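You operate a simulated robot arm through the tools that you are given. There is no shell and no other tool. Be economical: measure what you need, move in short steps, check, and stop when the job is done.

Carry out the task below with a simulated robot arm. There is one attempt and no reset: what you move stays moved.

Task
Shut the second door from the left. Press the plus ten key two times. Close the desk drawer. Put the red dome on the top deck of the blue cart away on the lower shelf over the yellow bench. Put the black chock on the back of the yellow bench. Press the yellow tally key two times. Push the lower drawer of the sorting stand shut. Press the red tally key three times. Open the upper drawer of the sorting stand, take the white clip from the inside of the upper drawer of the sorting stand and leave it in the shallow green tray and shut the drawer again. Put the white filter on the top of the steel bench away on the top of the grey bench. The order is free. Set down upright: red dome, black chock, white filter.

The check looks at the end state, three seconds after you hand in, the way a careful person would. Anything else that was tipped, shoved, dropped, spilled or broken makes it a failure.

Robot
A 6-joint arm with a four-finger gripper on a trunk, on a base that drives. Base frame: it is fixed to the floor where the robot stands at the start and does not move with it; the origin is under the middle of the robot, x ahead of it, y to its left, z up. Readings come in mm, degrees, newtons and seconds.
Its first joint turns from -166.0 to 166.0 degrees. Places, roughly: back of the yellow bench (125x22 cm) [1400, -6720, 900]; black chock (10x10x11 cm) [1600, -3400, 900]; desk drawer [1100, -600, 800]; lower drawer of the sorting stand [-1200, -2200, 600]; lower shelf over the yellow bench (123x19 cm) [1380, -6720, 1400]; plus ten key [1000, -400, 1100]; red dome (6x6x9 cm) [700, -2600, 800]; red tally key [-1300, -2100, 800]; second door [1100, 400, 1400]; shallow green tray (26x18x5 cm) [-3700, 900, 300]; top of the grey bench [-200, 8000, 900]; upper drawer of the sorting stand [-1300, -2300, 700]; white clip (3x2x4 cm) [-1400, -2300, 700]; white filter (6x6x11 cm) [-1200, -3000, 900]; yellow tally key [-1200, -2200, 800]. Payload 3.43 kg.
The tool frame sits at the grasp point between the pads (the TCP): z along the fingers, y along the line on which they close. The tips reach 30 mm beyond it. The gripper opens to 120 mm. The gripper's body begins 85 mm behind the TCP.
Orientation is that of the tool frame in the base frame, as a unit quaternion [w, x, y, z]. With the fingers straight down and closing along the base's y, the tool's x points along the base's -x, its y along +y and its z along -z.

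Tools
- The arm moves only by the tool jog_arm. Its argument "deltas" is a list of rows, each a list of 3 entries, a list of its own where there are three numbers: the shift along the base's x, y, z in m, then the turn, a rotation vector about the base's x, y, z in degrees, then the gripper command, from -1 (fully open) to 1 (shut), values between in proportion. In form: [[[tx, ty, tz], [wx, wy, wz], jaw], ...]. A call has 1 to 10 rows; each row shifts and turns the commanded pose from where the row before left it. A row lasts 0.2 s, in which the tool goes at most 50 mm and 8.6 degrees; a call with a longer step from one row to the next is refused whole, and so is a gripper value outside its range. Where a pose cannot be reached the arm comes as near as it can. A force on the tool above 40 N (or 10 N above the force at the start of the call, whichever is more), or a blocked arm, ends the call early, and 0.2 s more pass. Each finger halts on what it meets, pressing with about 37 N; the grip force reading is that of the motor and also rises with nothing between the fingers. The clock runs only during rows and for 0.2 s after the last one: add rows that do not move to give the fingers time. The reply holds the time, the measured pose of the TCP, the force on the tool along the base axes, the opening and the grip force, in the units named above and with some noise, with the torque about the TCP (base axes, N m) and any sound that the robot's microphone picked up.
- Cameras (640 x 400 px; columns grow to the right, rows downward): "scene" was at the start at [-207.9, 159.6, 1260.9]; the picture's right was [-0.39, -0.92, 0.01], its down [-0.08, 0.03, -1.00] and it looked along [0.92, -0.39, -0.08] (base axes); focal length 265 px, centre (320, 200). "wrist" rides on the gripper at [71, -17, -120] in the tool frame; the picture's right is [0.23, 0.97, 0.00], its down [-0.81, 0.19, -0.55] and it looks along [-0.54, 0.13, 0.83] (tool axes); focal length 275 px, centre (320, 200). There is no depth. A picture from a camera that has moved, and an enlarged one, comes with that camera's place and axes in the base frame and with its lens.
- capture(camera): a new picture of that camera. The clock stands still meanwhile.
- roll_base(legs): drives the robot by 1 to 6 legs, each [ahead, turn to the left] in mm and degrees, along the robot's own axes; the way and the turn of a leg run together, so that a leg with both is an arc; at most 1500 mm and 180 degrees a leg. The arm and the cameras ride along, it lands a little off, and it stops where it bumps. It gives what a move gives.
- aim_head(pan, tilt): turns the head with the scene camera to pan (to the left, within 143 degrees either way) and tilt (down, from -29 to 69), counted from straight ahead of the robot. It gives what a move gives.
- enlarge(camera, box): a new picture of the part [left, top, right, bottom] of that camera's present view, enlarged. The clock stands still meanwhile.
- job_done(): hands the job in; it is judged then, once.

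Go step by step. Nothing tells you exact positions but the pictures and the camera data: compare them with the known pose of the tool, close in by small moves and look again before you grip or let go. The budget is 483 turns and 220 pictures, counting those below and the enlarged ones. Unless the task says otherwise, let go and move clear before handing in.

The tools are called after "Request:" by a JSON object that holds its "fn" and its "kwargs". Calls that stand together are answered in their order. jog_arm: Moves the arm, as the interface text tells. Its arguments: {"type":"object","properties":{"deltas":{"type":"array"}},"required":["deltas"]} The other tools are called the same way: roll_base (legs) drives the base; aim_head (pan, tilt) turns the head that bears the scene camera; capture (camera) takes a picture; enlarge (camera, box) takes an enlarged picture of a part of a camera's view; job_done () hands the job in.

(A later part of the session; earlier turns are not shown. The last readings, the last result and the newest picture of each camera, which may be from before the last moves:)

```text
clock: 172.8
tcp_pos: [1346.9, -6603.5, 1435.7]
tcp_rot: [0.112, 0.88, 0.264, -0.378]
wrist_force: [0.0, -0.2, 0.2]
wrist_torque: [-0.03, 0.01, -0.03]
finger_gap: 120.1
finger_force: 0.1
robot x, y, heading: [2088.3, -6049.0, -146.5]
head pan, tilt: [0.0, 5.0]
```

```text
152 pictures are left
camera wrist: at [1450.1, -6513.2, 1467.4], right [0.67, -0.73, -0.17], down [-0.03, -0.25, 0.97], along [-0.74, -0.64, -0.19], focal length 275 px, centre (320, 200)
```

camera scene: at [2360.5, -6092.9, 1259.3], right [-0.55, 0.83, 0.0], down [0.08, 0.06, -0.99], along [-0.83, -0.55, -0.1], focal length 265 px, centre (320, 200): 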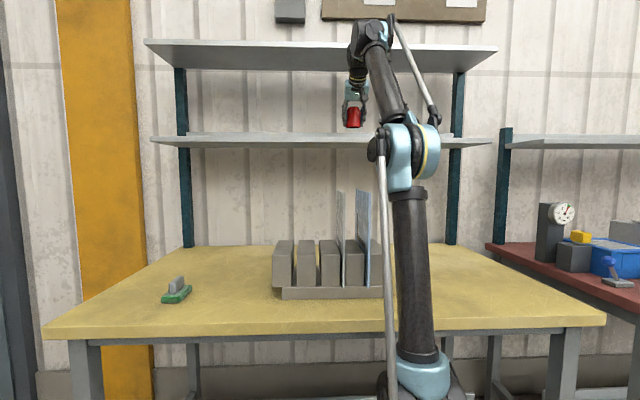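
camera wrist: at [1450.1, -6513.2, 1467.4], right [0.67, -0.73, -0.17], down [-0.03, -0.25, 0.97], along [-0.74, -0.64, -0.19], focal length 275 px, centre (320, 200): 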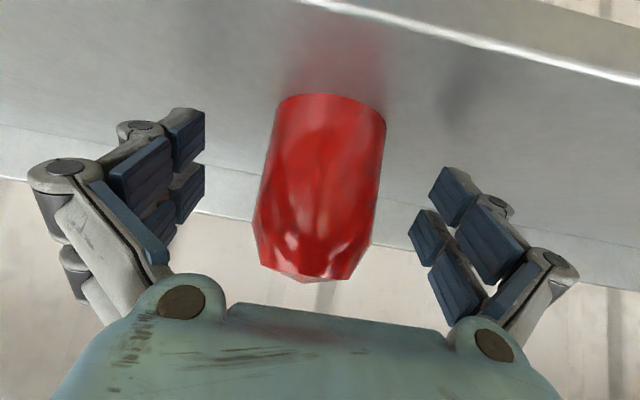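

Request:
{"fn": "jog_arm", "kwargs": {"deltas": [[[0.018, 0.012, 0.02], [0, 0, 0], -1], [[0.025, 0.0165, 0.027], [0, 0, 0], -1], [[0.025, 0.0165, 0.027], [0, 0, 0], -1], [[0.025, 0.0165, 0.02], [0, 0, 0], -1], [[0.03, 0.02, 0.0], [0, 0, 0], -1], [[0.03, 0.02, 0.0], [0, 0, 0], -1]]}}

Request:
{"fn": "capture", "kwargs": {"camera": "scene"}}

Request:
{"fn": "roll_base", "kwargs": {"legs": [[-240, 0], [0, -89], [1100, 0]]}}

Request:
{"fn": "aim_head", "kwargs": {"pan": -25, "tilt": 15}}

Request:
{"fn": "capture", "kwargs": {"camera": "scene"}}

```text
clock: 174.2
tcp_pos: [1499.0, -6502.7, 1531.4]
tcp_rot: [0.112, 0.881, 0.264, -0.377]
wrist_force: [-0.5, -1.2, -1.3]
wrist_torque: [0.04, -0.04, -0.01]
finger_gap: 119.7
finger_force: 0.0
robot x, y, heading: [2084.1, -6050.2, -146.5]
head pan, tilt: [0.0, 5.0]
```

```text
151 pictures are left
camera scene: at [2360.0, -6093.3, 1259.4], right [-0.55, 0.83, 0.0], down [0.08, 0.06, -0.99], along [-0.83, -0.55, -0.1], focal length 265 px, centre (320, 200)
```

scene: 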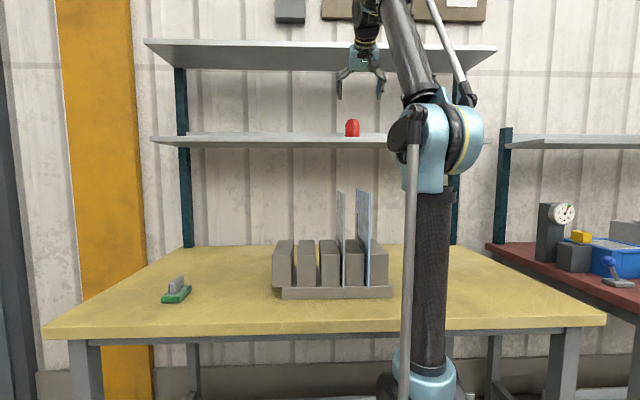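

```text
clock: 185.7
tcp_pos: [1230.6, -4404.3, 1530.6]
tcp_rot: [-0.189, 0.808, -0.439, -0.345]
wrist_force: [0.5, 0.7, -0.8]
wrist_torque: [0.03, 0.03, 0.01]
finger_gap: 120.1
finger_force: 0.2
robot x, y, heading: [1678.2, -4997.2, 123.0]
head pan, tilt: [0.0, 5.0]
```

```text
clock: 186.6
tcp_pos: [1242.2, -4420.6, 1539.4]
tcp_rot: [-0.192, 0.806, -0.438, -0.35]
wrist_force: [0.3, -0.7, -0.3]
wrist_torque: [0.02, 0.0, 0.02]
finger_gap: 120.0
finger_force: 0.1
robot x, y, heading: [1680.8, -4990.4, 122.8]
head pan, tilt: [-25.0, 15.0]
```

```text
150 pictures are left
camera scene: at [1668.6, -5249.0, 1243.2], right [0.99, 0.14, 0.01], down [0.04, -0.27, -0.96], along [-0.13, 0.95, -0.27], focal length 265 px, centre (320, 200)
```

scene: 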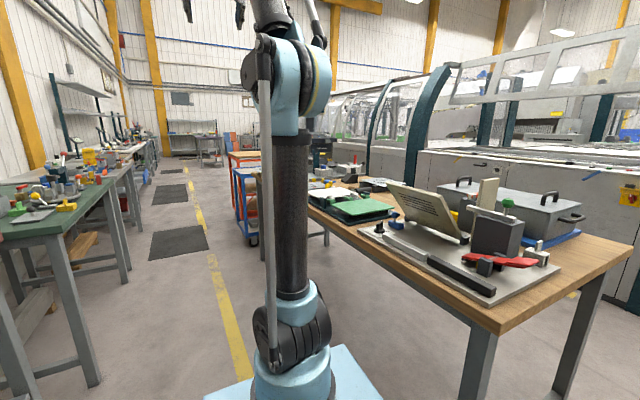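

Request:
{"fn": "roll_base", "kwargs": {"legs": [[0, 2], [1300, 0]]}}

Request:
{"fn": "aim_head", "kwargs": {"pan": -75, "tilt": 20}}

Request:
{"fn": "capture", "kwargs": {"camera": "scene"}}

```text
clock: 193.6
tcp_pos: [479.3, -3357.8, 1539.9]
tcp_rot: [-0.187, 0.811, -0.426, -0.353]
wrist_force: [0.2, 0.4, 0.0]
wrist_torque: [0.01, 0.0, 0.01]
finger_gap: 120.2
finger_force: 0.0
robot x, y, heading: [936.4, -3917.4, 124.6]
head pan, tilt: [-25.0, 15.0]
```

```text
clock: 194.8
tcp_pos: [487.7, -3369.7, 1546.1]
tcp_rot: [-0.189, 0.809, -0.425, -0.359]
wrist_force: [0.1, 0.0, 0.5]
wrist_torque: [-0.02, -0.01, 0.02]
finger_gap: 120.0
finger_force: 0.0
robot x, y, heading: [934.4, -3918.7, 124.7]
head pan, tilt: [-75.0, 20.0]
```

```text
149 pictures are left
camera scene: at [1007.3, -4195.6, 1235.9], right [0.76, -0.65, 0.01], down [-0.21, -0.27, -0.94], along [0.61, 0.71, -0.35], focal length 265 px, centre (320, 200)
```

scene: 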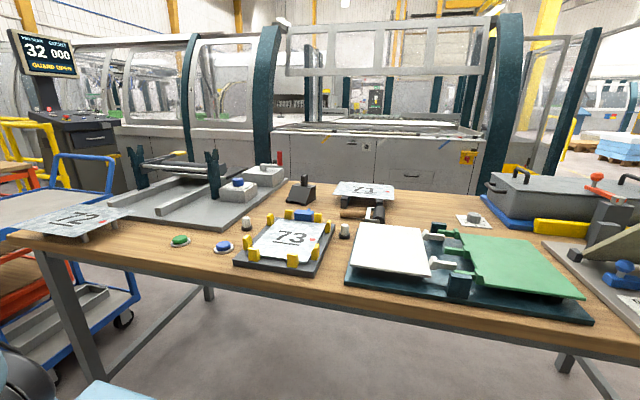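

Request:
{"fn": "enlarge", "kwargs": {"camera": "scene", "box": [260, 165, 350, 220]}}

```text
7.11 times, centred on (305, 192) of scene
camera zoom: at [1007.3, -4195.6, 1235.9], right [0.76, -0.65, 0.01], down [-0.21, -0.27, -0.94], along [0.61, 0.71, -0.35], focal length 1885 px, centre (427, 253)
```

zoom: 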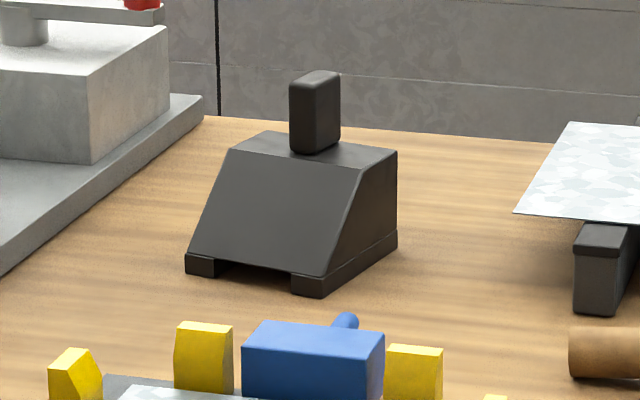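

The black chock with its grip post is at roughly (1614,-3370) on the wood bench. I'll turn to face the bench.

Request:
{"fn": "roll_base", "kwargs": {"legs": [[0, -90], [-50, 0]]}}

Request:
{"fn": "aim_head", "kwargs": {"pan": 0, "tilt": 15}}

Request:
{"fn": "capture", "kwargs": {"camera": "wrist"}}

Request:
{"fn": "capture", "kwargs": {"camera": "scene"}}

```text
clock: 200.1
tcp_pos: [1439.2, -3505.8, 1544.2]
tcp_rot: [0.391, -0.27, 0.872, 0.12]
wrist_force: [-0.4, 0.5, -0.3]
wrist_torque: [-0.05, -0.01, 0.0]
finger_gap: 120.3
finger_force: 0.1
robot x, y, heading: [886.4, -3939.2, 34.2]
head pan, tilt: [-75.0, 20.0]
```

```text
clock: 201.5
tcp_pos: [1430.1, -3510.9, 1547.9]
tcp_rot: [0.396, -0.27, 0.869, 0.122]
wrist_force: [-0.1, 0.6, 0.7]
wrist_torque: [-0.04, 0.0, 0.01]
finger_gap: 120.0
finger_force: 0.1
robot x, y, heading: [885.1, -3939.7, 34.0]
head pan, tilt: [0.0, 15.0]
```

```text
147 pictures are left
camera wrist: at [1324.8, -3601.9, 1573.4], right [-0.67, 0.72, -0.18], down [-0.01, 0.23, 0.97], along [0.74, 0.66, -0.14], focal length 275 px, centre (320, 200)
```

wrist: 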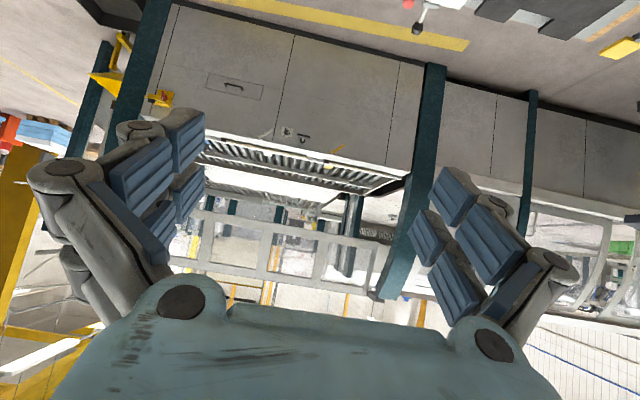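

```text
146 pictures are left
camera scene: at [616.9, -3892.4, 1243.1], right [0.56, -0.83, 0.0], down [-0.22, -0.15, -0.96], along [0.8, 0.54, -0.27], focal length 265 px, centre (320, 200)
```

scene: 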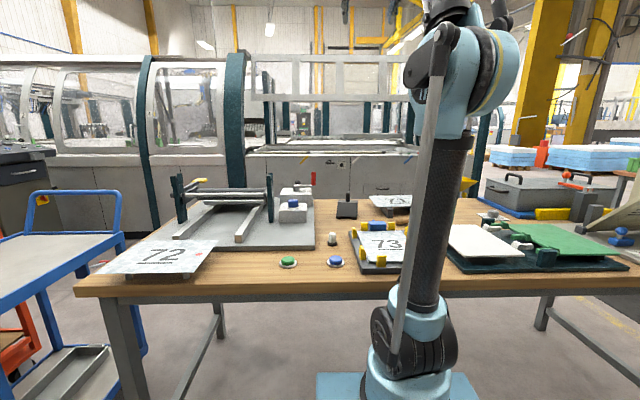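

Request:
{"fn": "jog_arm", "kwargs": {"deltas": [[[0.02, 0.014, -0.04], [-4.27, 6.17, 0], -1], [[0.02, 0.014, -0.04], [-4.27, 6.17, 0], -1], [[0.02, 0.014, -0.04], [-4.27, 6.17, 0], -1], [[0.02, 0.014, -0.04], [-4.27, 6.17, 0], -1], [[0.02, 0.014, -0.04], [-4.27, 6.17, 0], -1], [[0.02, 0.014, -0.04], [-4.27, 6.17, 0], -1], [[0, 0, -0.03], [0, 0, 0], -1], [[0, 0, 0], [0, 0, 0], -1]]}}

Request:
{"fn": "capture", "kwargs": {"camera": "wrist"}}

```text
clock: 203.3
tcp_pos: [1545.4, -3432.4, 1283.5]
tcp_rot: [0.033, -0.297, 0.954, 0.008]
wrist_force: [0.4, 0.6, -0.2]
wrist_torque: [-0.03, -0.01, -0.01]
finger_gap: 120.1
finger_force: 0.0
robot x, y, heading: [889.2, -3935.7, 34.5]
head pan, tilt: [0.0, 15.0]
```

```text
145 pictures are left
camera wrist: at [1488.9, -3490.6, 1398.4], right [-0.74, 0.67, -0.02], down [0.53, 0.6, 0.61], along [0.42, 0.44, -0.8], focal length 275 px, centre (320, 200)
```

wrist: 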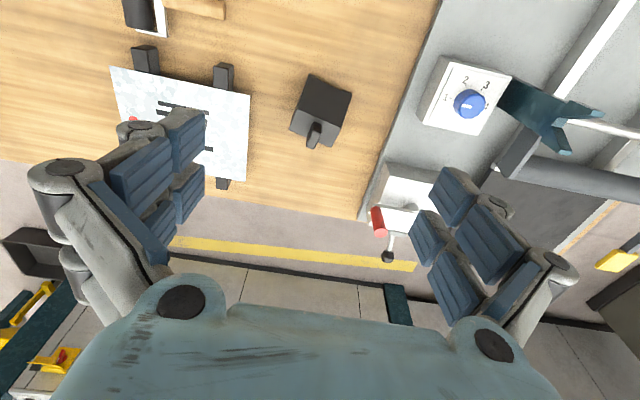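

Request:
{"fn": "enlarge", "kwargs": {"camera": "wrist", "box": [270, 60, 370, 160]}}

```text
4.00 times, centred on (320, 110) of wrist
camera zoom: at [1488.9, -3490.6, 1398.4], right [-0.74, 0.67, -0.02], down [0.53, 0.6, 0.61], along [0.42, 0.44, -0.8], focal length 1101 px, centre (320, 560)
```

zoom: 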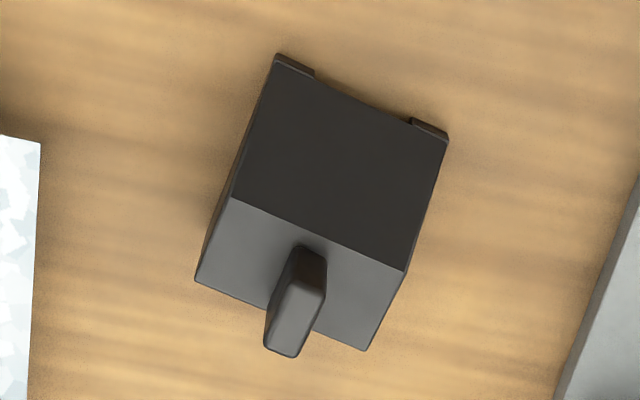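

Handle post at about (1635,-3356), z 925–965; its thin axis is yawed −10°. I'll yaw the tool, pitch it 30° and move to a pre-grasp.

Request:
{"fn": "jog_arm", "kwargs": {"deltas": [[[0.007, 0.009, -0.035], [0, 0, -5], 0], [[0.007, 0.009, -0.035], [0, 0, -5], 0], [[0.007, 0.009, -0.035], [3.14, -6.81, 0], 0], [[0.007, 0.009, -0.035], [3.14, -6.81, 0], 0], [[0.007, 0.009, -0.035], [3.14, -6.81, 0], 0], [[0.007, 0.009, -0.035], [3.14, -6.81, 0], 0], [[0, 0, 0], [0, 0, 0], 0]]}}

Request:
{"fn": "capture", "kwargs": {"camera": "wrist"}}

```text
clock: 204.9
tcp_pos: [1584.3, -3376.2, 1072.0]
tcp_rot: [0.286, -0.203, 0.934, 0.06]
wrist_force: [0.4, 1.0, 0.2]
wrist_torque: [-0.03, -0.02, -0.01]
finger_gap: 60.0
finger_force: 0.0
robot x, y, heading: [887.3, -3942.7, 34.0]
head pan, tilt: [0.0, 15.0]
```

```text
143 pictures are left
camera wrist: at [1476.1, -3444.3, 1132.0], right [-0.58, 0.81, -0.13], down [0.25, 0.33, 0.91], along [0.78, 0.49, -0.39], focal length 275 px, centre (320, 200)
```

wrist: 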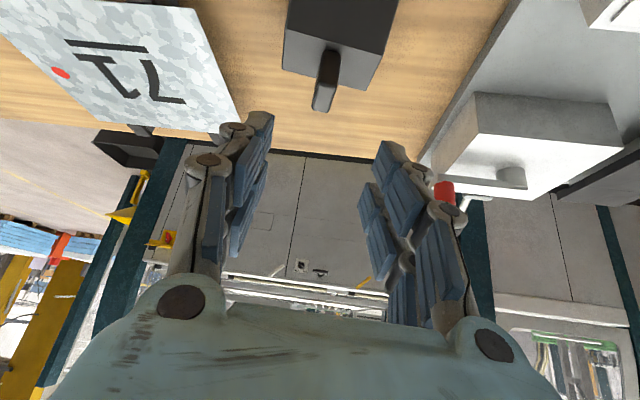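

Request:
{"fn": "jog_arm", "kwargs": {"deltas": [[[0.011, 0.004, -0.025], [0, 0, 0], 0], [[0.011, 0.004, -0.025], [0, 0, 0], 0], [[0.011, 0.004, -0.025], [0, 0, 0], 0], [[0, 0, 0], [0, 0, 0], 0]]}}

Request:
{"fn": "capture", "kwargs": {"camera": "wrist"}}

```text
clock: 205.9
tcp_pos: [1617.8, -3366.0, 998.4]
tcp_rot: [0.286, -0.204, 0.934, 0.061]
wrist_force: [-0.1, 0.3, -0.5]
wrist_torque: [-0.03, 0.0, 0.03]
finger_gap: 60.2
finger_force: 0.0
robot x, y, heading: [886.9, -3940.0, 33.9]
head pan, tilt: [0.0, 15.0]
```

```text
142 pictures are left
camera wrist: at [1509.2, -3433.8, 1057.7], right [-0.58, 0.81, -0.13], down [0.25, 0.33, 0.91], along [0.78, 0.49, -0.39], focal length 275 px, centre (320, 200)
```

wrist: 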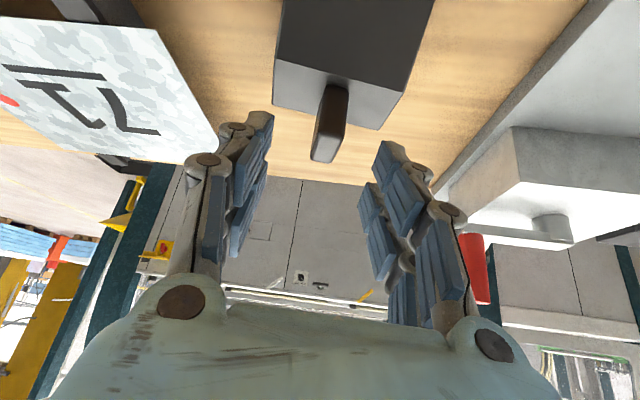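

Request:
{"fn": "jog_arm", "kwargs": {"deltas": [[[0.008, 0.004, -0.015], [0, 0, 0], 0], [[0.008, 0.004, -0.015], [0, 0, 0], 0], [[0.002, 0.001, -0.01], [0, 0, 0], 0], [[0, 0, 0], [0, 0, 0], 0]]}}

Request:
{"fn": "capture", "kwargs": {"camera": "wrist"}}

```text
clock: 206.9
tcp_pos: [1637.8, -3357.2, 955.3]
tcp_rot: [0.285, -0.202, 0.935, 0.06]
wrist_force: [0.0, 0.6, 0.4]
wrist_torque: [0.04, -0.03, -0.01]
finger_gap: 60.3
finger_force: 0.1
robot x, y, heading: [884.4, -3938.6, 34.1]
head pan, tilt: [0.0, 15.0]
```

```text
141 pictures are left
camera wrist: at [1528.6, -3424.9, 1016.3], right [-0.58, 0.81, -0.13], down [0.25, 0.33, 0.91], along [0.78, 0.49, -0.39], focal length 275 px, centre (320, 200)
```

wrist: 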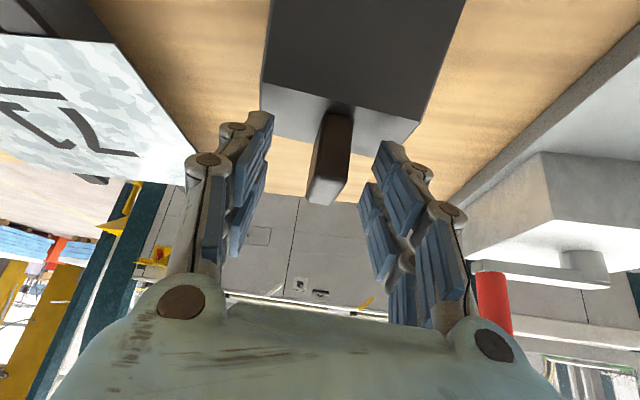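

Request:
{"fn": "jog_arm", "kwargs": {"deltas": [[[0, 0, 0], [0, 0, 0], 0.5], [[0, 0, 0], [0, 0, 0], 1], [[0, 0, 0], [0, 0, 0], 1], [[0, 0, 0], [0, 0, 0], 1]]}}

Request:
{"fn": "jog_arm", "kwargs": {"deltas": [[[0, 0, 0.01], [0, 0, 0], 1], [[0, 0, 0.02], [0, 0, 0], 1], [[0, 0, 0.03], [0, 0, 0], 1], [[0, 0, 0], [0, 0, 0], 1]]}}

Request:
{"fn": "capture", "kwargs": {"camera": "wrist"}}

```text
clock: 207.9
tcp_pos: [1636.3, -3358.5, 956.9]
tcp_rot: [0.285, -0.203, 0.935, 0.06]
wrist_force: [0.4, -1.0, -0.9]
wrist_torque: [0.02, -0.03, -0.02]
finger_gap: 18.0
finger_force: 37.2
robot x, y, heading: [888.9, -3939.4, 33.9]
head pan, tilt: [0.0, 15.0]
```

```text
clock: 208.9
tcp_pos: [1637.0, -3357.1, 1017.3]
tcp_rot: [0.285, -0.202, 0.935, 0.06]
wrist_force: [0.0, -0.9, -1.9]
wrist_torque: [0.02, -0.04, 0.02]
finger_gap: 17.9
finger_force: 36.6
robot x, y, heading: [888.0, -3939.3, 34.2]
head pan, tilt: [0.0, 15.0]
```

```text
140 pictures are left
camera wrist: at [1528.2, -3424.0, 1076.5], right [-0.58, 0.81, -0.13], down [0.25, 0.33, 0.91], along [0.78, 0.49, -0.39], focal length 275 px, centre (320, 200)
```

wrist: 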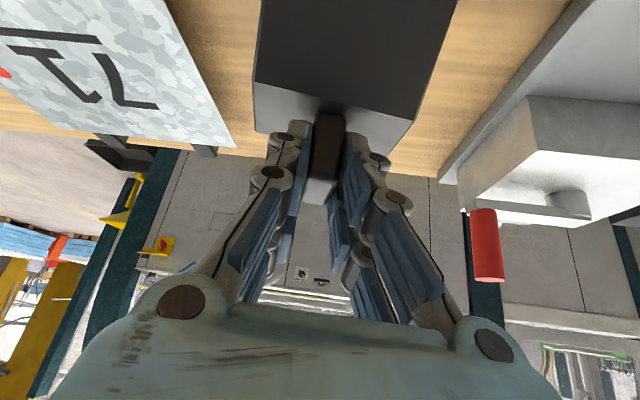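

Chock lifted securely. Raise, and drive back to the yellow bench along the wall aisle.

Request:
{"fn": "jog_arm", "kwargs": {"deltas": [[[0, 0, 0.05], [0, 0, 0], 1], [[0, 0, 0.05], [0, 0, 0], 1], [[-0.01, -0.006, 0.05], [0, 0, 0], 1], [[-0.02, -0.012, 0.05], [0, 0, 0], 1], [[-0.03, -0.02, 0.04], [0, 0, 0], 1], [[-0.03, -0.02, 0.03], [0, 0, 0], 1]]}}

Request:
{"fn": "roll_base", "kwargs": {"legs": [[0, -89.5], [1200, 0], [1000, 0], [0, -90]]}}

Request:
{"fn": "aim_head", "kwargs": {"pan": 0, "tilt": 12}}

Request:
{"fn": "capture", "kwargs": {"camera": "scene"}}

Request:
{"fn": "capture", "kwargs": {"camera": "wrist"}}

```text
refused: row 3 steps farther than a row can; nothing moved
```

```text
clock: 212.0
tcp_pos: [1772.0, -4200.2, 1038.3]
tcp_rot: [0.292, 0.249, 0.921, -0.07]
wrist_force: [0.1, 0.1, -3.1]
wrist_torque: [-0.03, -0.02, -0.04]
finger_gap: 17.9
finger_force: 36.7
robot x, y, heading: [891.3, -3932.5, -21.1]
head pan, tilt: [0.0, 15.0]
stopped in leg 1: the force on the tool passed its limit at 146 N (the readings are from after the stop); the commanded pose is now the measured one
```

```text
clock: 212.6
tcp_pos: [1772.9, -4201.2, 1039.1]
tcp_rot: [0.292, 0.249, 0.921, -0.07]
wrist_force: [-0.6, 0.5, -2.4]
wrist_torque: [-0.02, -0.04, -0.03]
finger_gap: 17.9
finger_force: 36.9
robot x, y, heading: [890.9, -3931.4, -21.2]
head pan, tilt: [0.0, 12.0]
```

```text
139 pictures are left
camera scene: at [775.1, -3679.8, 1248.0], right [-0.36, -0.93, 0.0], down [-0.21, 0.08, -0.98], along [0.91, -0.35, -0.22], focal length 265 px, centre (320, 200)
```

scene: 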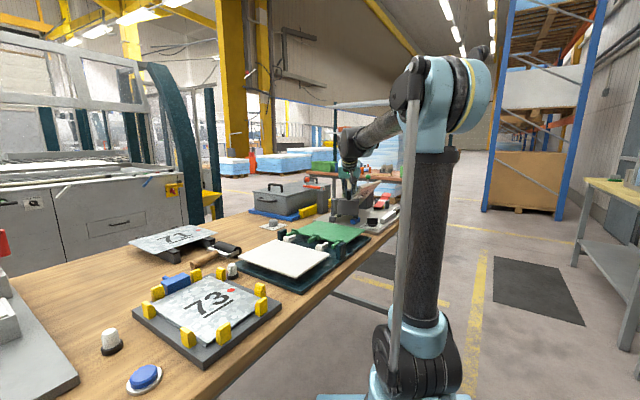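

```text
138 pictures are left
camera wrist: at [1652.7, -4152.3, 1095.7], right [0.32, 0.94, -0.12], down [0.39, -0.02, 0.92], along [0.86, -0.34, -0.37], focal length 275 px, centre (320, 200)
```

wrist: 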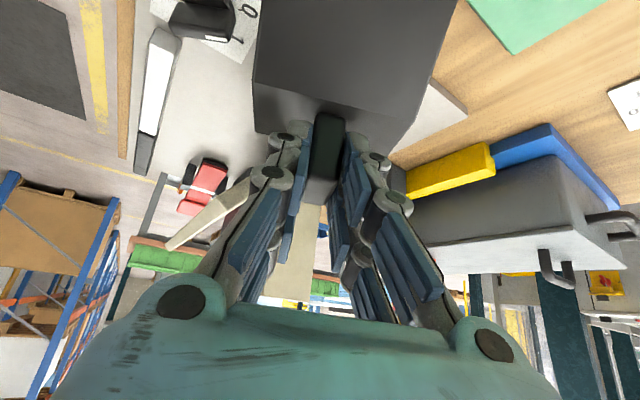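

The jog was refused while the base still turned, and the low chock touched something on the bench. I'll inspect closely before moving.

Request:
{"fn": "enlarge", "kwargs": {"camera": "scene", "box": [220, 110, 420, 260]}}

Request:
{"fn": "enlarge", "kwargs": {"camera": "scene", "box": [100, 200, 300, 380]}}

```text
2.67 times, centred on (320, 185) of scene
camera zoom: at [775.1, -3679.8, 1248.0], right [-0.36, -0.93, 0.0], down [-0.21, 0.08, -0.98], along [0.91, -0.35, -0.22], focal length 707 px, centre (320, 240)
```

zoom: 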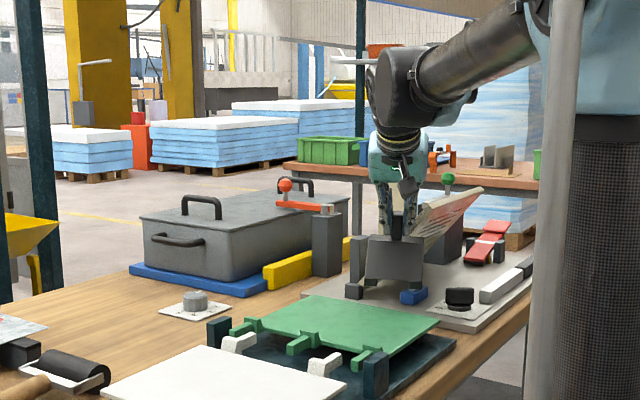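

```text
2.22 times, centred on (200, 290) of scene
camera zoom: at [775.1, -3679.8, 1248.0], right [-0.36, -0.93, 0.0], down [-0.21, 0.08, -0.98], along [0.91, -0.35, -0.22], focal length 589 px, centre (587, 0)
```

zoom: 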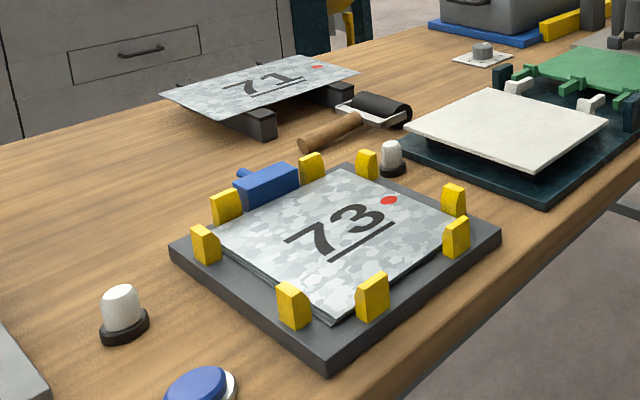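

Request:
{"fn": "jog_arm", "kwargs": {"deltas": [[[-0.003, 0.005, 0.003], [0, 0, 0], 1], [[-0.003, 0.005, 0.01], [0, 0, 0], 1], [[0, 0, 0.02], [0, 0, 0], 1], [[0, 0, 0.04], [0, 0, 0], 1], [[0, 0, 0.04], [0, 0, 0], 1], [[0, 0, 0.04], [0, 0, 0], 1], [[0, 0, 0.04], [0, 0, 0], 1], [[0, 0, 0.04], [0, 0, 0], 1]]}}

Request:
{"fn": "enlarge", "kwargs": {"camera": "scene", "box": [220, 110, 420, 260]}}

```text
clock: 214.4
tcp_pos: [1769.1, -4193.7, 1273.3]
tcp_rot: [0.292, 0.249, 0.921, -0.069]
wrist_force: [0.1, 0.2, -1.8]
wrist_torque: [-0.04, 0.03, -0.01]
finger_gap: 17.7
finger_force: 36.6
robot x, y, heading: [890.9, -3931.0, -21.1]
head pan, tilt: [0.0, 12.0]
```

```text
2.67 times, centred on (320, 185) of scene
camera zoom: at [775.1, -3679.8, 1248.0], right [-0.36, -0.93, 0.0], down [-0.21, 0.08, -0.98], along [0.91, -0.35, -0.22], focal length 707 px, centre (320, 240)
```

zoom: 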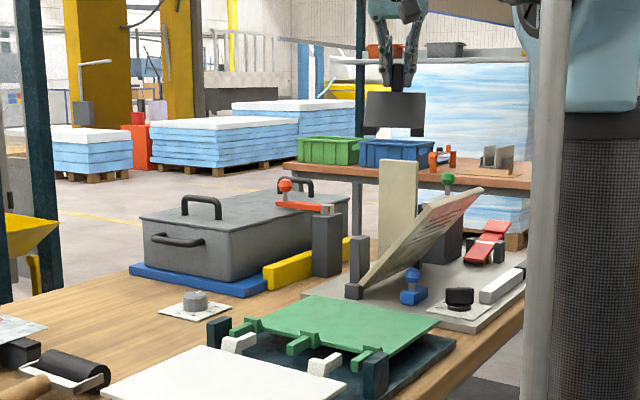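

The fixture looks the same as before. Chock is now well above everything; continue turning and drive on.

Request:
{"fn": "roll_base", "kwargs": {"legs": [[0, -34.3], [1200, 0], [1000, 0]]}}

```text
clock: 227.2
tcp_pos: [2747.0, -6415.0, 1272.9]
tcp_rot: [0.26, 0.501, 0.812, -0.15]
wrist_force: [-0.1, 0.8, -2.4]
wrist_torque: [-0.05, 0.0, 0.04]
finger_gap: 17.8
finger_force: 37.2
robot x, y, heading: [2153.8, -5715.6, -54.2]
head pan, tilt: [0.0, 12.0]
```

Request:
{"fn": "roll_base", "kwargs": {"legs": [[0, -91]]}}

Request:
{"fn": "capture", "kwargs": {"camera": "scene"}}

Request:
{"fn": "capture", "kwargs": {"camera": "wrist"}}

```text
clock: 230.9
tcp_pos: [1691.2, -6454.7, 1307.9]
tcp_rot: [0.138, 0.88, 0.352, -0.288]
wrist_force: [10.7, -10.3, 2.4]
wrist_torque: [-0.8, -1.37, -0.74]
finger_gap: 27.0
finger_force: 36.9
robot x, y, heading: [2160.5, -5727.2, -127.4]
head pan, tilt: [0.0, 12.0]
stopped in leg 1: the force on the tool passed its limit at 85 N (the readings are from after the stop); the commanded pose is now the measured one
```

```text
134 pictures are left
camera scene: at [2438.6, -5680.1, 1247.9], right [-0.8, 0.61, 0.0], down [0.13, 0.18, -0.98], along [-0.59, -0.78, -0.22], focal length 265 px, centre (320, 200)
```

scene: 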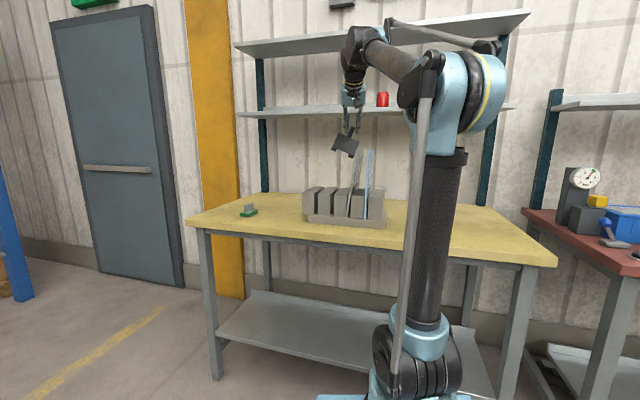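

```text
133 pictures are left
camera wrist: at [1770.6, -6350.1, 1359.8], right [0.81, -0.57, -0.1], down [-0.11, -0.33, 0.94], along [-0.57, -0.75, -0.33], focal length 275 px, centre (320, 200)
```

wrist: 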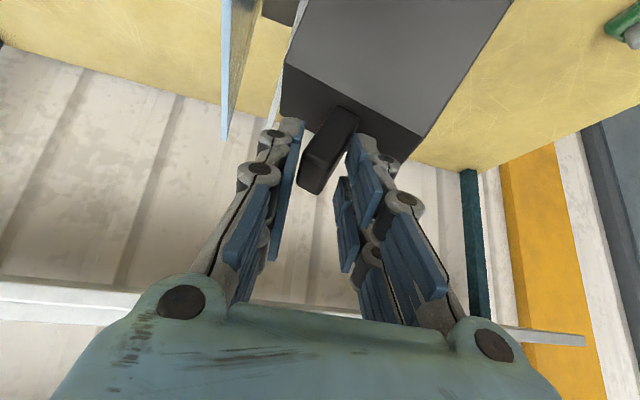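

The chock touched the tall plates on the bench. Inspect before moving.

Request:
{"fn": "enlarge", "kwargs": {"camera": "scene", "box": [280, 70, 420, 240]}}

```text
2.35 times, centred on (350, 155) of scene
camera zoom: at [2438.6, -5680.1, 1247.9], right [-0.8, 0.61, 0.0], down [0.13, 0.18, -0.98], along [-0.59, -0.78, -0.22], focal length 624 px, centre (249, 306)
```

zoom: 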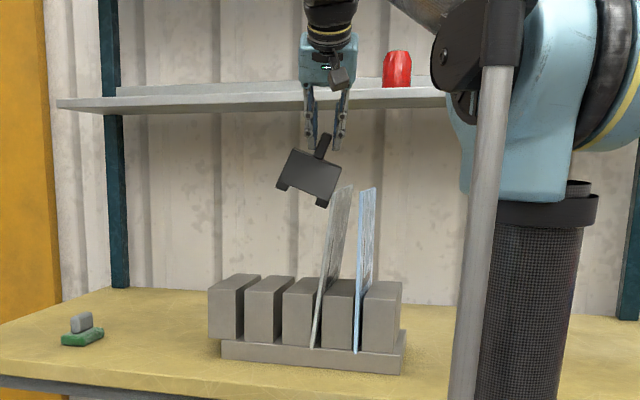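

Request:
{"fn": "roll_base", "kwargs": {"legs": [[0, 4]]}}

Request:
{"fn": "enlarge", "kwargs": {"camera": "scene", "box": [260, 70, 420, 240]}}

```text
clock: 231.8
tcp_pos: [1740.1, -6486.0, 1307.7]
tcp_rot: [0.146, 0.867, 0.382, -0.285]
wrist_force: [0.3, -0.2, -2.0]
wrist_torque: [0.02, 0.01, 0.01]
finger_gap: 17.9
finger_force: 37.0
robot x, y, heading: [2161.6, -5726.5, -123.1]
head pan, tilt: [0.0, 12.0]
```

```text
2.35 times, centred on (340, 155) of scene
camera zoom: at [2433.8, -5660.5, 1248.0], right [-0.84, 0.55, 0.0], down [0.12, 0.18, -0.98], along [-0.53, -0.82, -0.22], focal length 624 px, centre (273, 306)
```

zoom: 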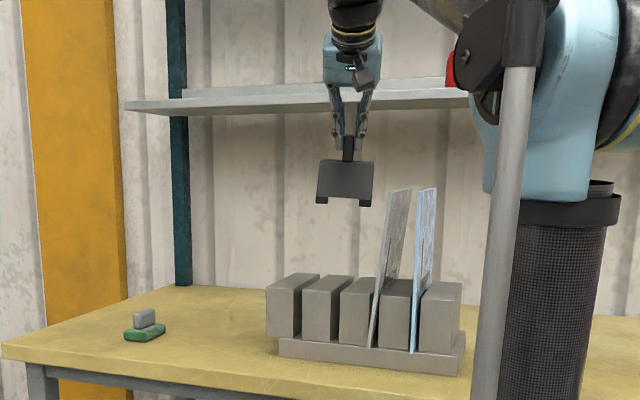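

Chock re-seated level in the grip; one thin plate leans more than before, maybe. I'll lift well above everything, then finish the turn and compare from the earlier viewpoint.

Request:
{"fn": "jog_arm", "kwargs": {"deltas": [[[0.005, 0.01, 0.03], [0, 0, 0], 1], [[0.005, 0.01, 0.03], [0, 0, 0], 1], [[0.005, 0.01, 0.03], [0, 0, 0], 1], [[0.005, 0.01, 0.02], [0, 0, 0], 1]]}}

```text
clock: 232.8
tcp_pos: [1771.2, -6433.0, 1427.6]
tcp_rot: [0.149, 0.865, 0.382, -0.289]
wrist_force: [0.5, -0.1, -3.0]
wrist_torque: [0.04, 0.01, 0.02]
finger_gap: 17.6
finger_force: 36.9
robot x, y, heading: [2164.1, -5725.7, -123.3]
head pan, tilt: [0.0, 12.0]
```

Request:
{"fn": "roll_base", "kwargs": {"legs": [[0, -22]]}}

Request:
{"fn": "capture", "kwargs": {"camera": "scene"}}

```text
clock: 234.5
tcp_pos: [1534.1, -6234.4, 1428.0]
tcp_rot: [0.092, 0.922, 0.209, -0.312]
wrist_force: [0.7, -0.5, -2.8]
wrist_torque: [0.03, -0.02, 0.02]
finger_gap: 17.8
finger_force: 36.7
robot x, y, heading: [2163.5, -5724.5, -145.5]
head pan, tilt: [0.0, 12.0]
```

```text
130 pictures are left
camera scene: at [2439.3, -5768.2, 1248.0], right [-0.57, 0.82, 0.0], down [0.18, 0.13, -0.98], along [-0.8, -0.56, -0.22], focal length 265 px, centre (320, 200)
```

scene: 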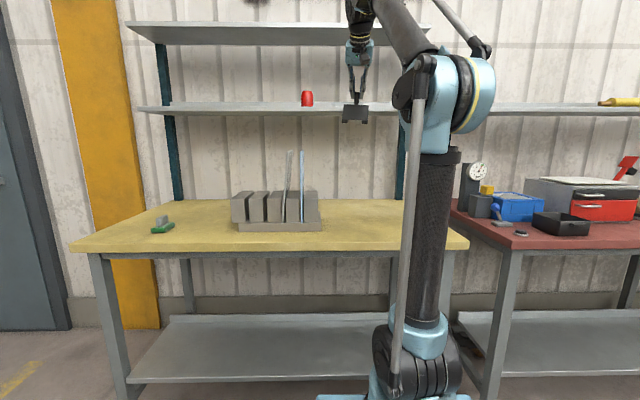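

Request:
{"fn": "roll_base", "kwargs": {"legs": [[100, 0]]}}

Request:
{"fn": "jog_arm", "kwargs": {"deltas": [[[0, 0, -0.045], [0, 0, 0], 1], [[0, 0, -0.045], [0, 0, 0], 1], [[0, 0, -0.045], [0, 0, 0], 1], [[0, 0, -0.045], [0, 0, 0], 1], [[0, 0, -0.045], [0, 0, 0], 1], [[0, 0, -0.045], [0, 0, 0], 1], [[0, 0, -0.045], [0, 0, 0], 1], [[0, 0, 0], [0, 0, 0], 1]]}}

Request:
{"fn": "capture", "kwargs": {"camera": "scene"}}

Request:
{"fn": "capture", "kwargs": {"camera": "wrist"}}

```text
clock: 235.6
tcp_pos: [1465.9, -6282.2, 1436.5]
tcp_rot: [0.094, 0.92, 0.209, -0.318]
wrist_force: [0.3, 0.5, -2.1]
wrist_torque: [0.01, 0.0, 0.01]
finger_gap: 17.6
finger_force: 36.7
robot x, y, heading: [2078.2, -5783.5, -145.4]
head pan, tilt: [0.0, 12.0]
```

```text
clock: 237.4
tcp_pos: [1482.7, -6270.6, 1131.3]
tcp_rot: [0.095, 0.919, 0.208, -0.322]
wrist_force: [0.9, 0.3, -2.1]
wrist_torque: [0.01, -0.02, 0.02]
finger_gap: 17.9
finger_force: 37.0
robot x, y, heading: [2084.0, -5785.3, -145.3]
head pan, tilt: [0.0, 12.0]
```

```text
129 pictures are left
camera scene: at [2357.0, -5825.2, 1248.0], right [-0.57, 0.82, 0.0], down [0.18, 0.13, -0.98], along [-0.8, -0.56, -0.22], focal length 265 px, centre (320, 200)
```

scene: 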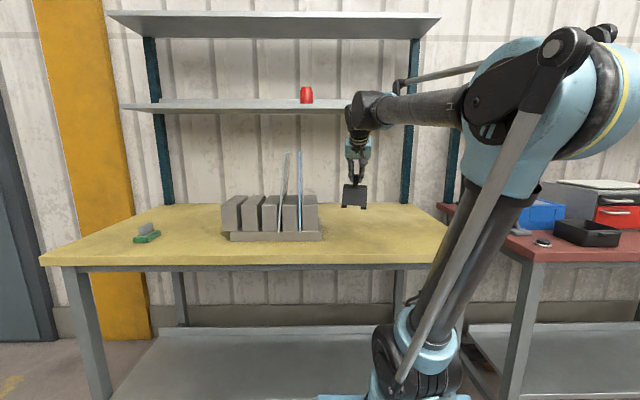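

```text
128 pictures are left
camera wrist: at [1590.9, -6194.5, 1178.5], right [0.59, -0.8, -0.1], down [-0.18, -0.26, 0.95], along [-0.78, -0.55, -0.3], focal length 275 px, centre (320, 200)
```

wrist: 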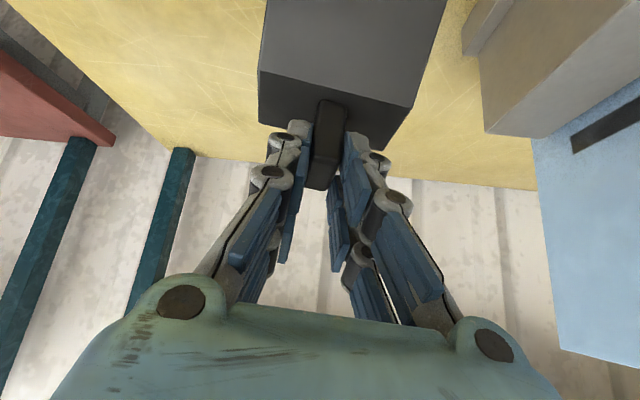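

Request:
{"fn": "jog_arm", "kwargs": {"deltas": [[[0, 0, -0.03], [4.36, -3.64, 0], 1], [[0, 0, -0.03], [0, 0, 0], 1], [[0, 0, 0], [0, 0, 0], 1]]}}

Request:
{"fn": "roll_base", "kwargs": {"legs": [[90, 0]]}}

Request:
{"fn": "capture", "kwargs": {"camera": "wrist"}}

Request:
{"fn": "capture", "kwargs": {"camera": "scene"}}

```text
clock: 238.2
tcp_pos: [1480.7, -6271.8, 1070.4]
tcp_rot: [0.068, 0.931, 0.216, -0.285]
wrist_force: [0.6, -0.6, -2.8]
wrist_torque: [0.0, -0.01, 0.01]
finger_gap: 17.6
finger_force: 37.0
robot x, y, heading: [2082.9, -5782.8, -145.4]
head pan, tilt: [0.0, 12.0]
```

```text
clock: 239.3
tcp_pos: [1405.5, -6323.8, 1070.7]
tcp_rot: [0.067, 0.931, 0.218, -0.285]
wrist_force: [-0.7, -0.2, -1.5]
wrist_torque: [0.04, 0.0, -0.01]
finger_gap: 18.1
finger_force: 37.0
robot x, y, heading: [2004.2, -5836.3, -145.2]
head pan, tilt: [0.0, 12.0]
```

```text
127 pictures are left
camera wrist: at [1511.3, -6251.1, 1130.6], right [0.6, -0.79, -0.13], down [-0.24, -0.33, 0.91], along [-0.76, -0.52, -0.39], focal length 275 px, centre (320, 200)
```

wrist: 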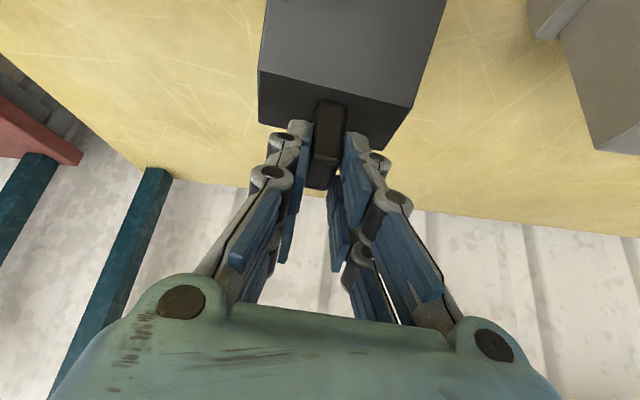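

```text
126 pictures are left
camera scene: at [2282.4, -5877.1, 1248.0], right [-0.57, 0.82, 0.0], down [0.18, 0.13, -0.98], along [-0.8, -0.56, -0.22], focal length 265 px, centre (320, 200)
```

scene: 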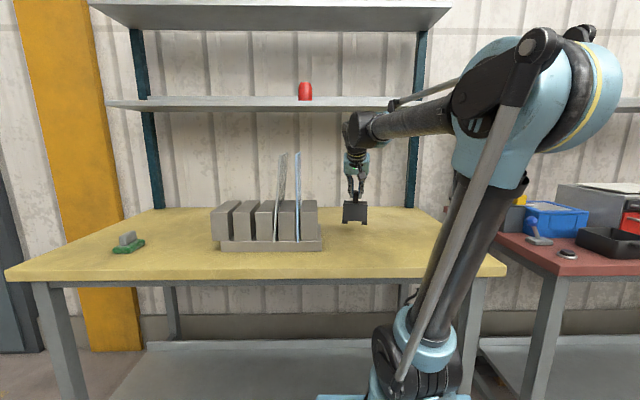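

Request:
{"fn": "jog_arm", "kwargs": {"deltas": [[[0, 0, -0.03], [0, 0, 0], 1], [[-0.037, -0.0256, 0], [0, 0, 0], 1], [[-0.037, -0.0256, 0], [0, 0, 0], 1], [[-0.037, -0.0256, 0], [0, 0, 0], 1], [[-0.037, -0.0256, 0], [0, 0, 0], 1], [[-0.037, -0.0256, 0], [0, 0, 0], 1], [[0, 0, 0], [0, 0, 0], 1]]}}

Request:
{"fn": "capture", "kwargs": {"camera": "wrist"}}

Request:
{"fn": "capture", "kwargs": {"camera": "scene"}}

```text
clock: 240.9
tcp_pos: [1232.4, -6444.4, 1048.9]
tcp_rot: [0.069, 0.929, 0.216, -0.291]
wrist_force: [-1.0, 0.2, -2.4]
wrist_torque: [0.03, 0.0, 0.0]
finger_gap: 17.7
finger_force: 37.3
robot x, y, heading: [2007.1, -5834.2, -145.2]
head pan, tilt: [0.0, 12.0]
```

```text
125 pictures are left
camera wrist: at [1338.2, -6372.2, 1106.8], right [0.6, -0.79, -0.13], down [-0.23, -0.32, 0.92], along [-0.77, -0.52, -0.38], focal length 275 px, centre (320, 200)
```

wrist: 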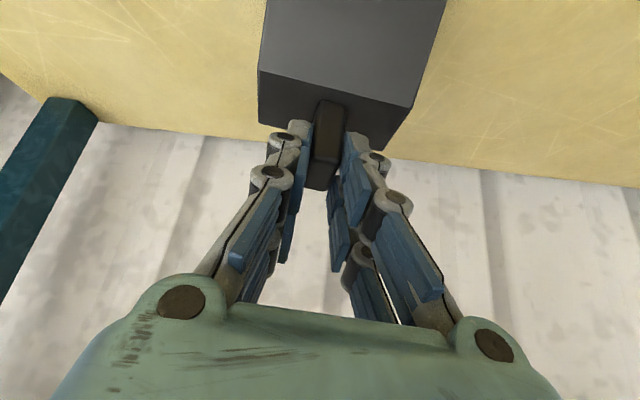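

```text
124 pictures are left
camera scene: at [2282.4, -5877.1, 1248.0], right [-0.57, 0.82, 0.0], down [0.18, 0.13, -0.98], along [-0.8, -0.56, -0.22], focal length 265 px, centre (320, 200)
```

scene: 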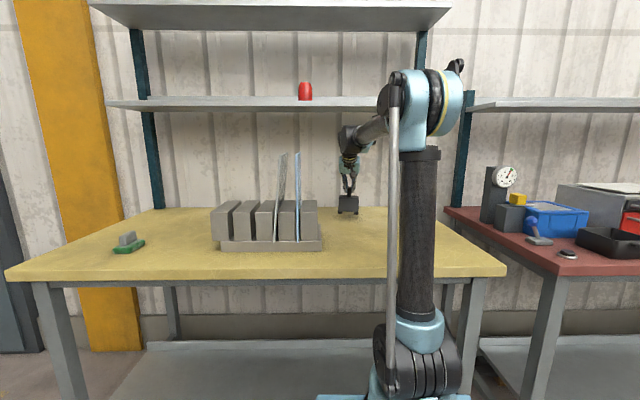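

Request:
{"fn": "jog_arm", "kwargs": {"deltas": [[[0, 0, -0.015], [0, 0, 0], 1], [[0, 0, -0.01], [0, 0, 0], 1], [[0, 0, -0.005], [0, 0, 0], 1], [[0, 0, 0], [0, 0, 0], 1]]}}

Request:
{"fn": "enlarge", "kwargs": {"camera": "scene", "box": [300, 140, 400, 240]}}

```text
clock: 241.9
tcp_pos: [1232.7, -6444.6, 1021.2]
tcp_rot: [0.07, 0.929, 0.217, -0.292]
wrist_force: [-9.0, -12.2, 28.5]
wrist_torque: [-0.11, -0.25, -0.07]
finger_gap: 17.8
finger_force: 37.2
robot x, y, heading: [2008.8, -5836.1, -145.1]
head pan, tilt: [0.0, 12.0]
```

```text
4.00 times, centred on (350, 190) of scene
camera zoom: at [2283.0, -5876.8, 1247.9], right [-0.57, 0.82, 0.0], down [0.18, 0.13, -0.98], along [-0.8, -0.56, -0.22], focal length 1060 px, centre (200, 240)
```

zoom: 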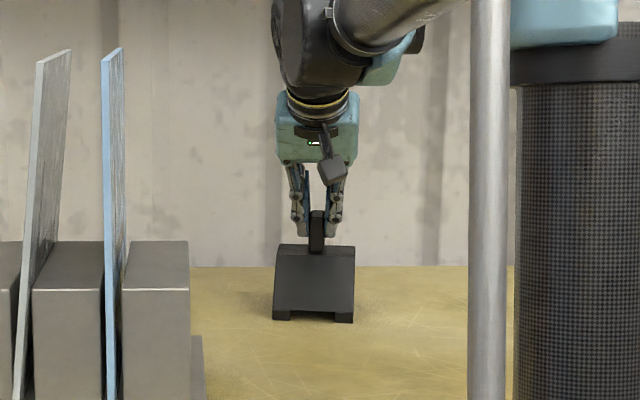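

In contact with the bench. Release slowly and back out along the tool axis.

Request:
{"fn": "jog_arm", "kwargs": {"deltas": [[[0, 0, 0.001], [0, 0, 0], 0.6], [[0, 0, 0], [0, 0, 0], 0.4], [[0, 0, 0], [0, 0, 0], 0.2], [[0, 0, 0], [0, 0, 0], 0.1]]}}

Request:
{"fn": "capture", "kwargs": {"camera": "wrist"}}

```text
clock: 242.9
tcp_pos: [1230.8, -6443.8, 1021.5]
tcp_rot: [0.07, 0.929, 0.216, -0.291]
wrist_force: [-0.2, 0.1, 0.2]
wrist_torque: [0.0, 0.04, 0.02]
finger_gap: 54.1
finger_force: 0.1
robot x, y, heading: [2004.7, -5835.4, -145.3]
head pan, tilt: [0.0, 12.0]
```

```text
122 pictures are left
camera wrist: at [1337.4, -6371.3, 1078.4], right [0.6, -0.79, -0.13], down [-0.23, -0.32, 0.92], along [-0.77, -0.52, -0.38], focal length 275 px, centre (320, 200)
```

wrist: 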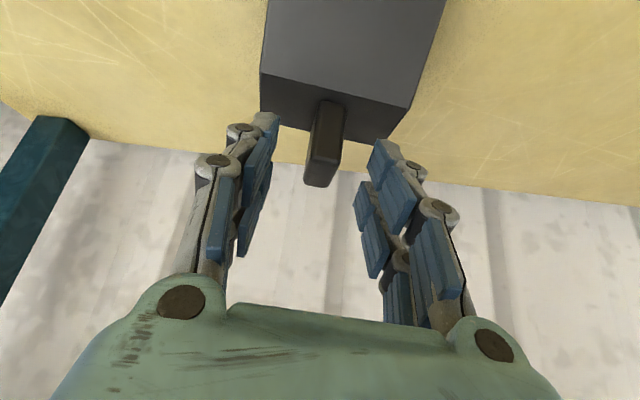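

Request:
{"fn": "jog_arm", "kwargs": {"deltas": [[[0.012, 0.007, 0.02], [0, 0, 0], 0], [[0.02, 0.012, 0.032], [0, 0, 0], 0], [[0.03, 0.02, 0.02], [0, 0, 0], 0], [[0.035, 0.024, 0.01], [0, 0, 0], 0], [[0.035, 0.024, 0.01], [0, 0, 0], 0], [[0.035, 0.024, 0.01], [0, 0, 0], 0], [[0.01, 0.007, 0.045], [0, 0, 0], 0], [[0, 0, 0.045], [0, 0, 0], 0], [[0, 0, 0.045], [0, 0, 0], 0]]}}

Request:
{"fn": "capture", "kwargs": {"camera": "scene"}}

```text
clock: 244.9
tcp_pos: [1411.1, -6323.3, 1259.2]
tcp_rot: [0.069, 0.93, 0.216, -0.29]
wrist_force: [0.2, -0.3, -0.7]
wrist_torque: [0.01, -0.03, -0.02]
finger_gap: 60.2
finger_force: 0.1
robot x, y, heading: [2003.5, -5835.1, -145.1]
head pan, tilt: [0.0, 12.0]
```

```text
121 pictures are left
camera scene: at [2282.6, -5877.0, 1248.0], right [-0.57, 0.82, 0.0], down [0.18, 0.13, -0.98], along [-0.8, -0.56, -0.22], focal length 265 px, centre (320, 200)
```

scene: 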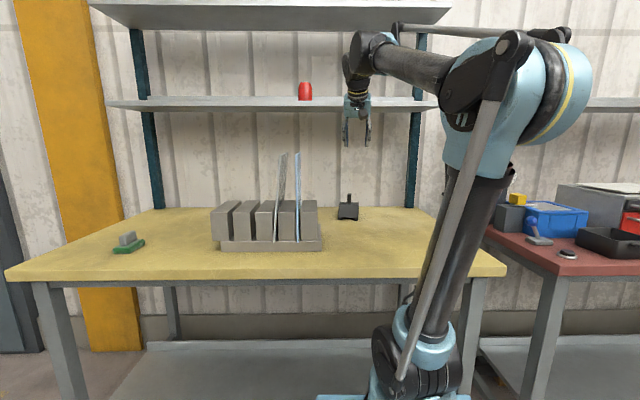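

Chock is placed at the back. One thin plate got tilted by my collision; I'll return to the earlier viewpoint to compare it with the original picture.

Request:
{"fn": "roll_base", "kwargs": {"legs": [[-300, 0], [0, 65], [240, 0], [0, -66], [200, 0]]}}

Request:
{"fn": "aim_head", "kwargs": {"pan": 0, "tilt": 5}}

Request:
{"fn": "capture", "kwargs": {"camera": "scene"}}

Request:
{"fn": "enlarge", "kwargs": {"camera": "scene", "box": [260, 170, 420, 310]}}

```text
clock: 256.0
tcp_pos: [1518.9, -6488.6, 1259.2]
tcp_rot: [0.067, 0.931, 0.208, -0.291]
wrist_force: [-1.1, -0.3, 0.7]
wrist_torque: [-0.03, -0.01, -0.02]
finger_gap: 59.9
finger_force: 0.0
robot x, y, heading: [2125.5, -6017.9, -146.1]
head pan, tilt: [0.0, 12.0]
```

```text
clock: 256.7
tcp_pos: [1533.0, -6480.7, 1268.6]
tcp_rot: [0.069, 0.929, 0.207, -0.297]
wrist_force: [-1.2, 0.1, 0.3]
wrist_torque: [0.0, 0.0, 0.0]
finger_gap: 60.2
finger_force: 0.1
robot x, y, heading: [2126.7, -6017.6, -146.2]
head pan, tilt: [0.0, 5.0]
```

```text
120 pictures are left
camera scene: at [2400.9, -6057.7, 1259.3], right [-0.56, 0.83, 0.0], down [0.08, 0.06, -0.99], along [-0.83, -0.55, -0.1], focal length 265 px, centre (320, 200)
```

scene: 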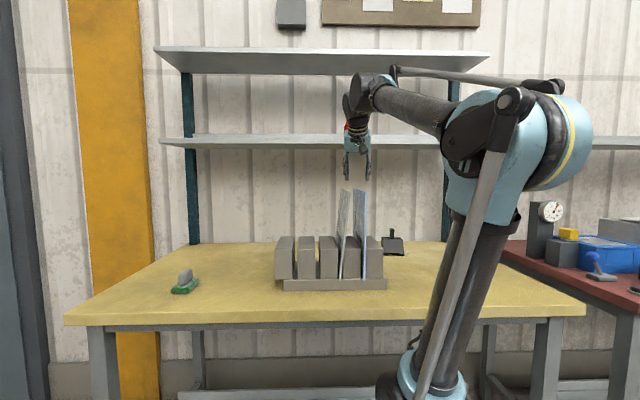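

```text
2.86 times, centred on (340, 240) of scene
camera zoom: at [2400.9, -6057.7, 1259.3], right [-0.56, 0.83, 0.0], down [0.08, 0.06, -0.99], along [-0.83, -0.55, -0.1], focal length 757 px, centre (263, 86)
```

zoom: 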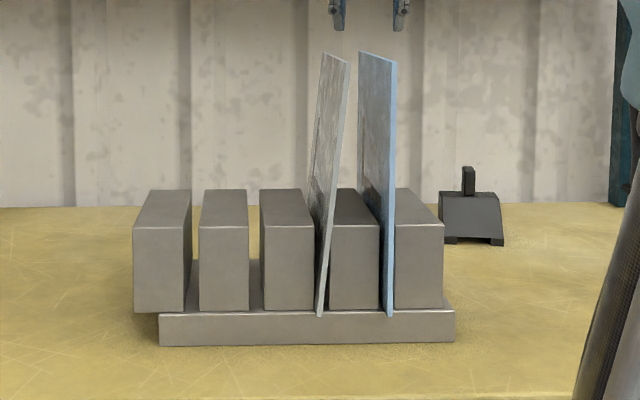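

The left plate leans ~6° where it was vertical before. I'll set it upright by gently gripping its top edge. First raise, back up, and point the tool down with closing axis across the plate.

Request:
{"fn": "jog_arm", "kwargs": {"deltas": [[[0, 0, 0.045], [0, 0, 4.7], 0], [[0, 0, 0.045], [0, 0, 4.7], 0], [[0, 0, 0], [4.06, -5.87, 0], -0.3], [[0, 0, 0], [4.06, -5.87, 0], -0.3], [[0, 0, 0], [4.06, -5.87, 0], -0.3], [[0, 0, 0], [4.06, -5.87, 0], -0.3], [[0, 0, 0], [4.06, -5.87, 0], -0.3]]}}

Request:
{"fn": "roll_base", "kwargs": {"legs": [[-170, 0]]}}

Request:
{"fn": "capture", "kwargs": {"camera": "wrist"}}

```text
clock: 258.3
tcp_pos: [1533.7, -6480.2, 1358.4]
tcp_rot: [0.002, 0.955, 0.297, 0.003]
wrist_force: [-0.3, 0.9, -0.5]
wrist_torque: [-0.02, 0.06, -0.03]
finger_gap: 78.0
finger_force: 0.0
robot x, y, heading: [2126.2, -6015.0, -146.4]
head pan, tilt: [0.0, 5.0]
```

```text
clock: 259.8
tcp_pos: [1674.4, -6385.3, 1358.2]
tcp_rot: [0.002, 0.955, 0.296, 0.003]
wrist_force: [-0.5, -0.1, -0.4]
wrist_torque: [-0.02, 0.01, 0.03]
finger_gap: 78.1
finger_force: 0.2
robot x, y, heading: [2270.8, -5920.8, -146.0]
head pan, tilt: [0.0, 5.0]
```

```text
118 pictures are left
camera wrist: at [1721.9, -6330.3, 1478.0], right [0.74, -0.67, 0.01], down [-0.56, -0.62, 0.55], along [-0.37, -0.41, -0.83], focal length 275 px, centre (320, 200)
```

wrist: 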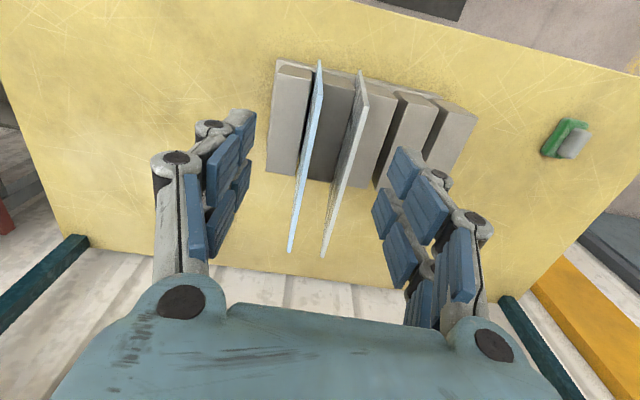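

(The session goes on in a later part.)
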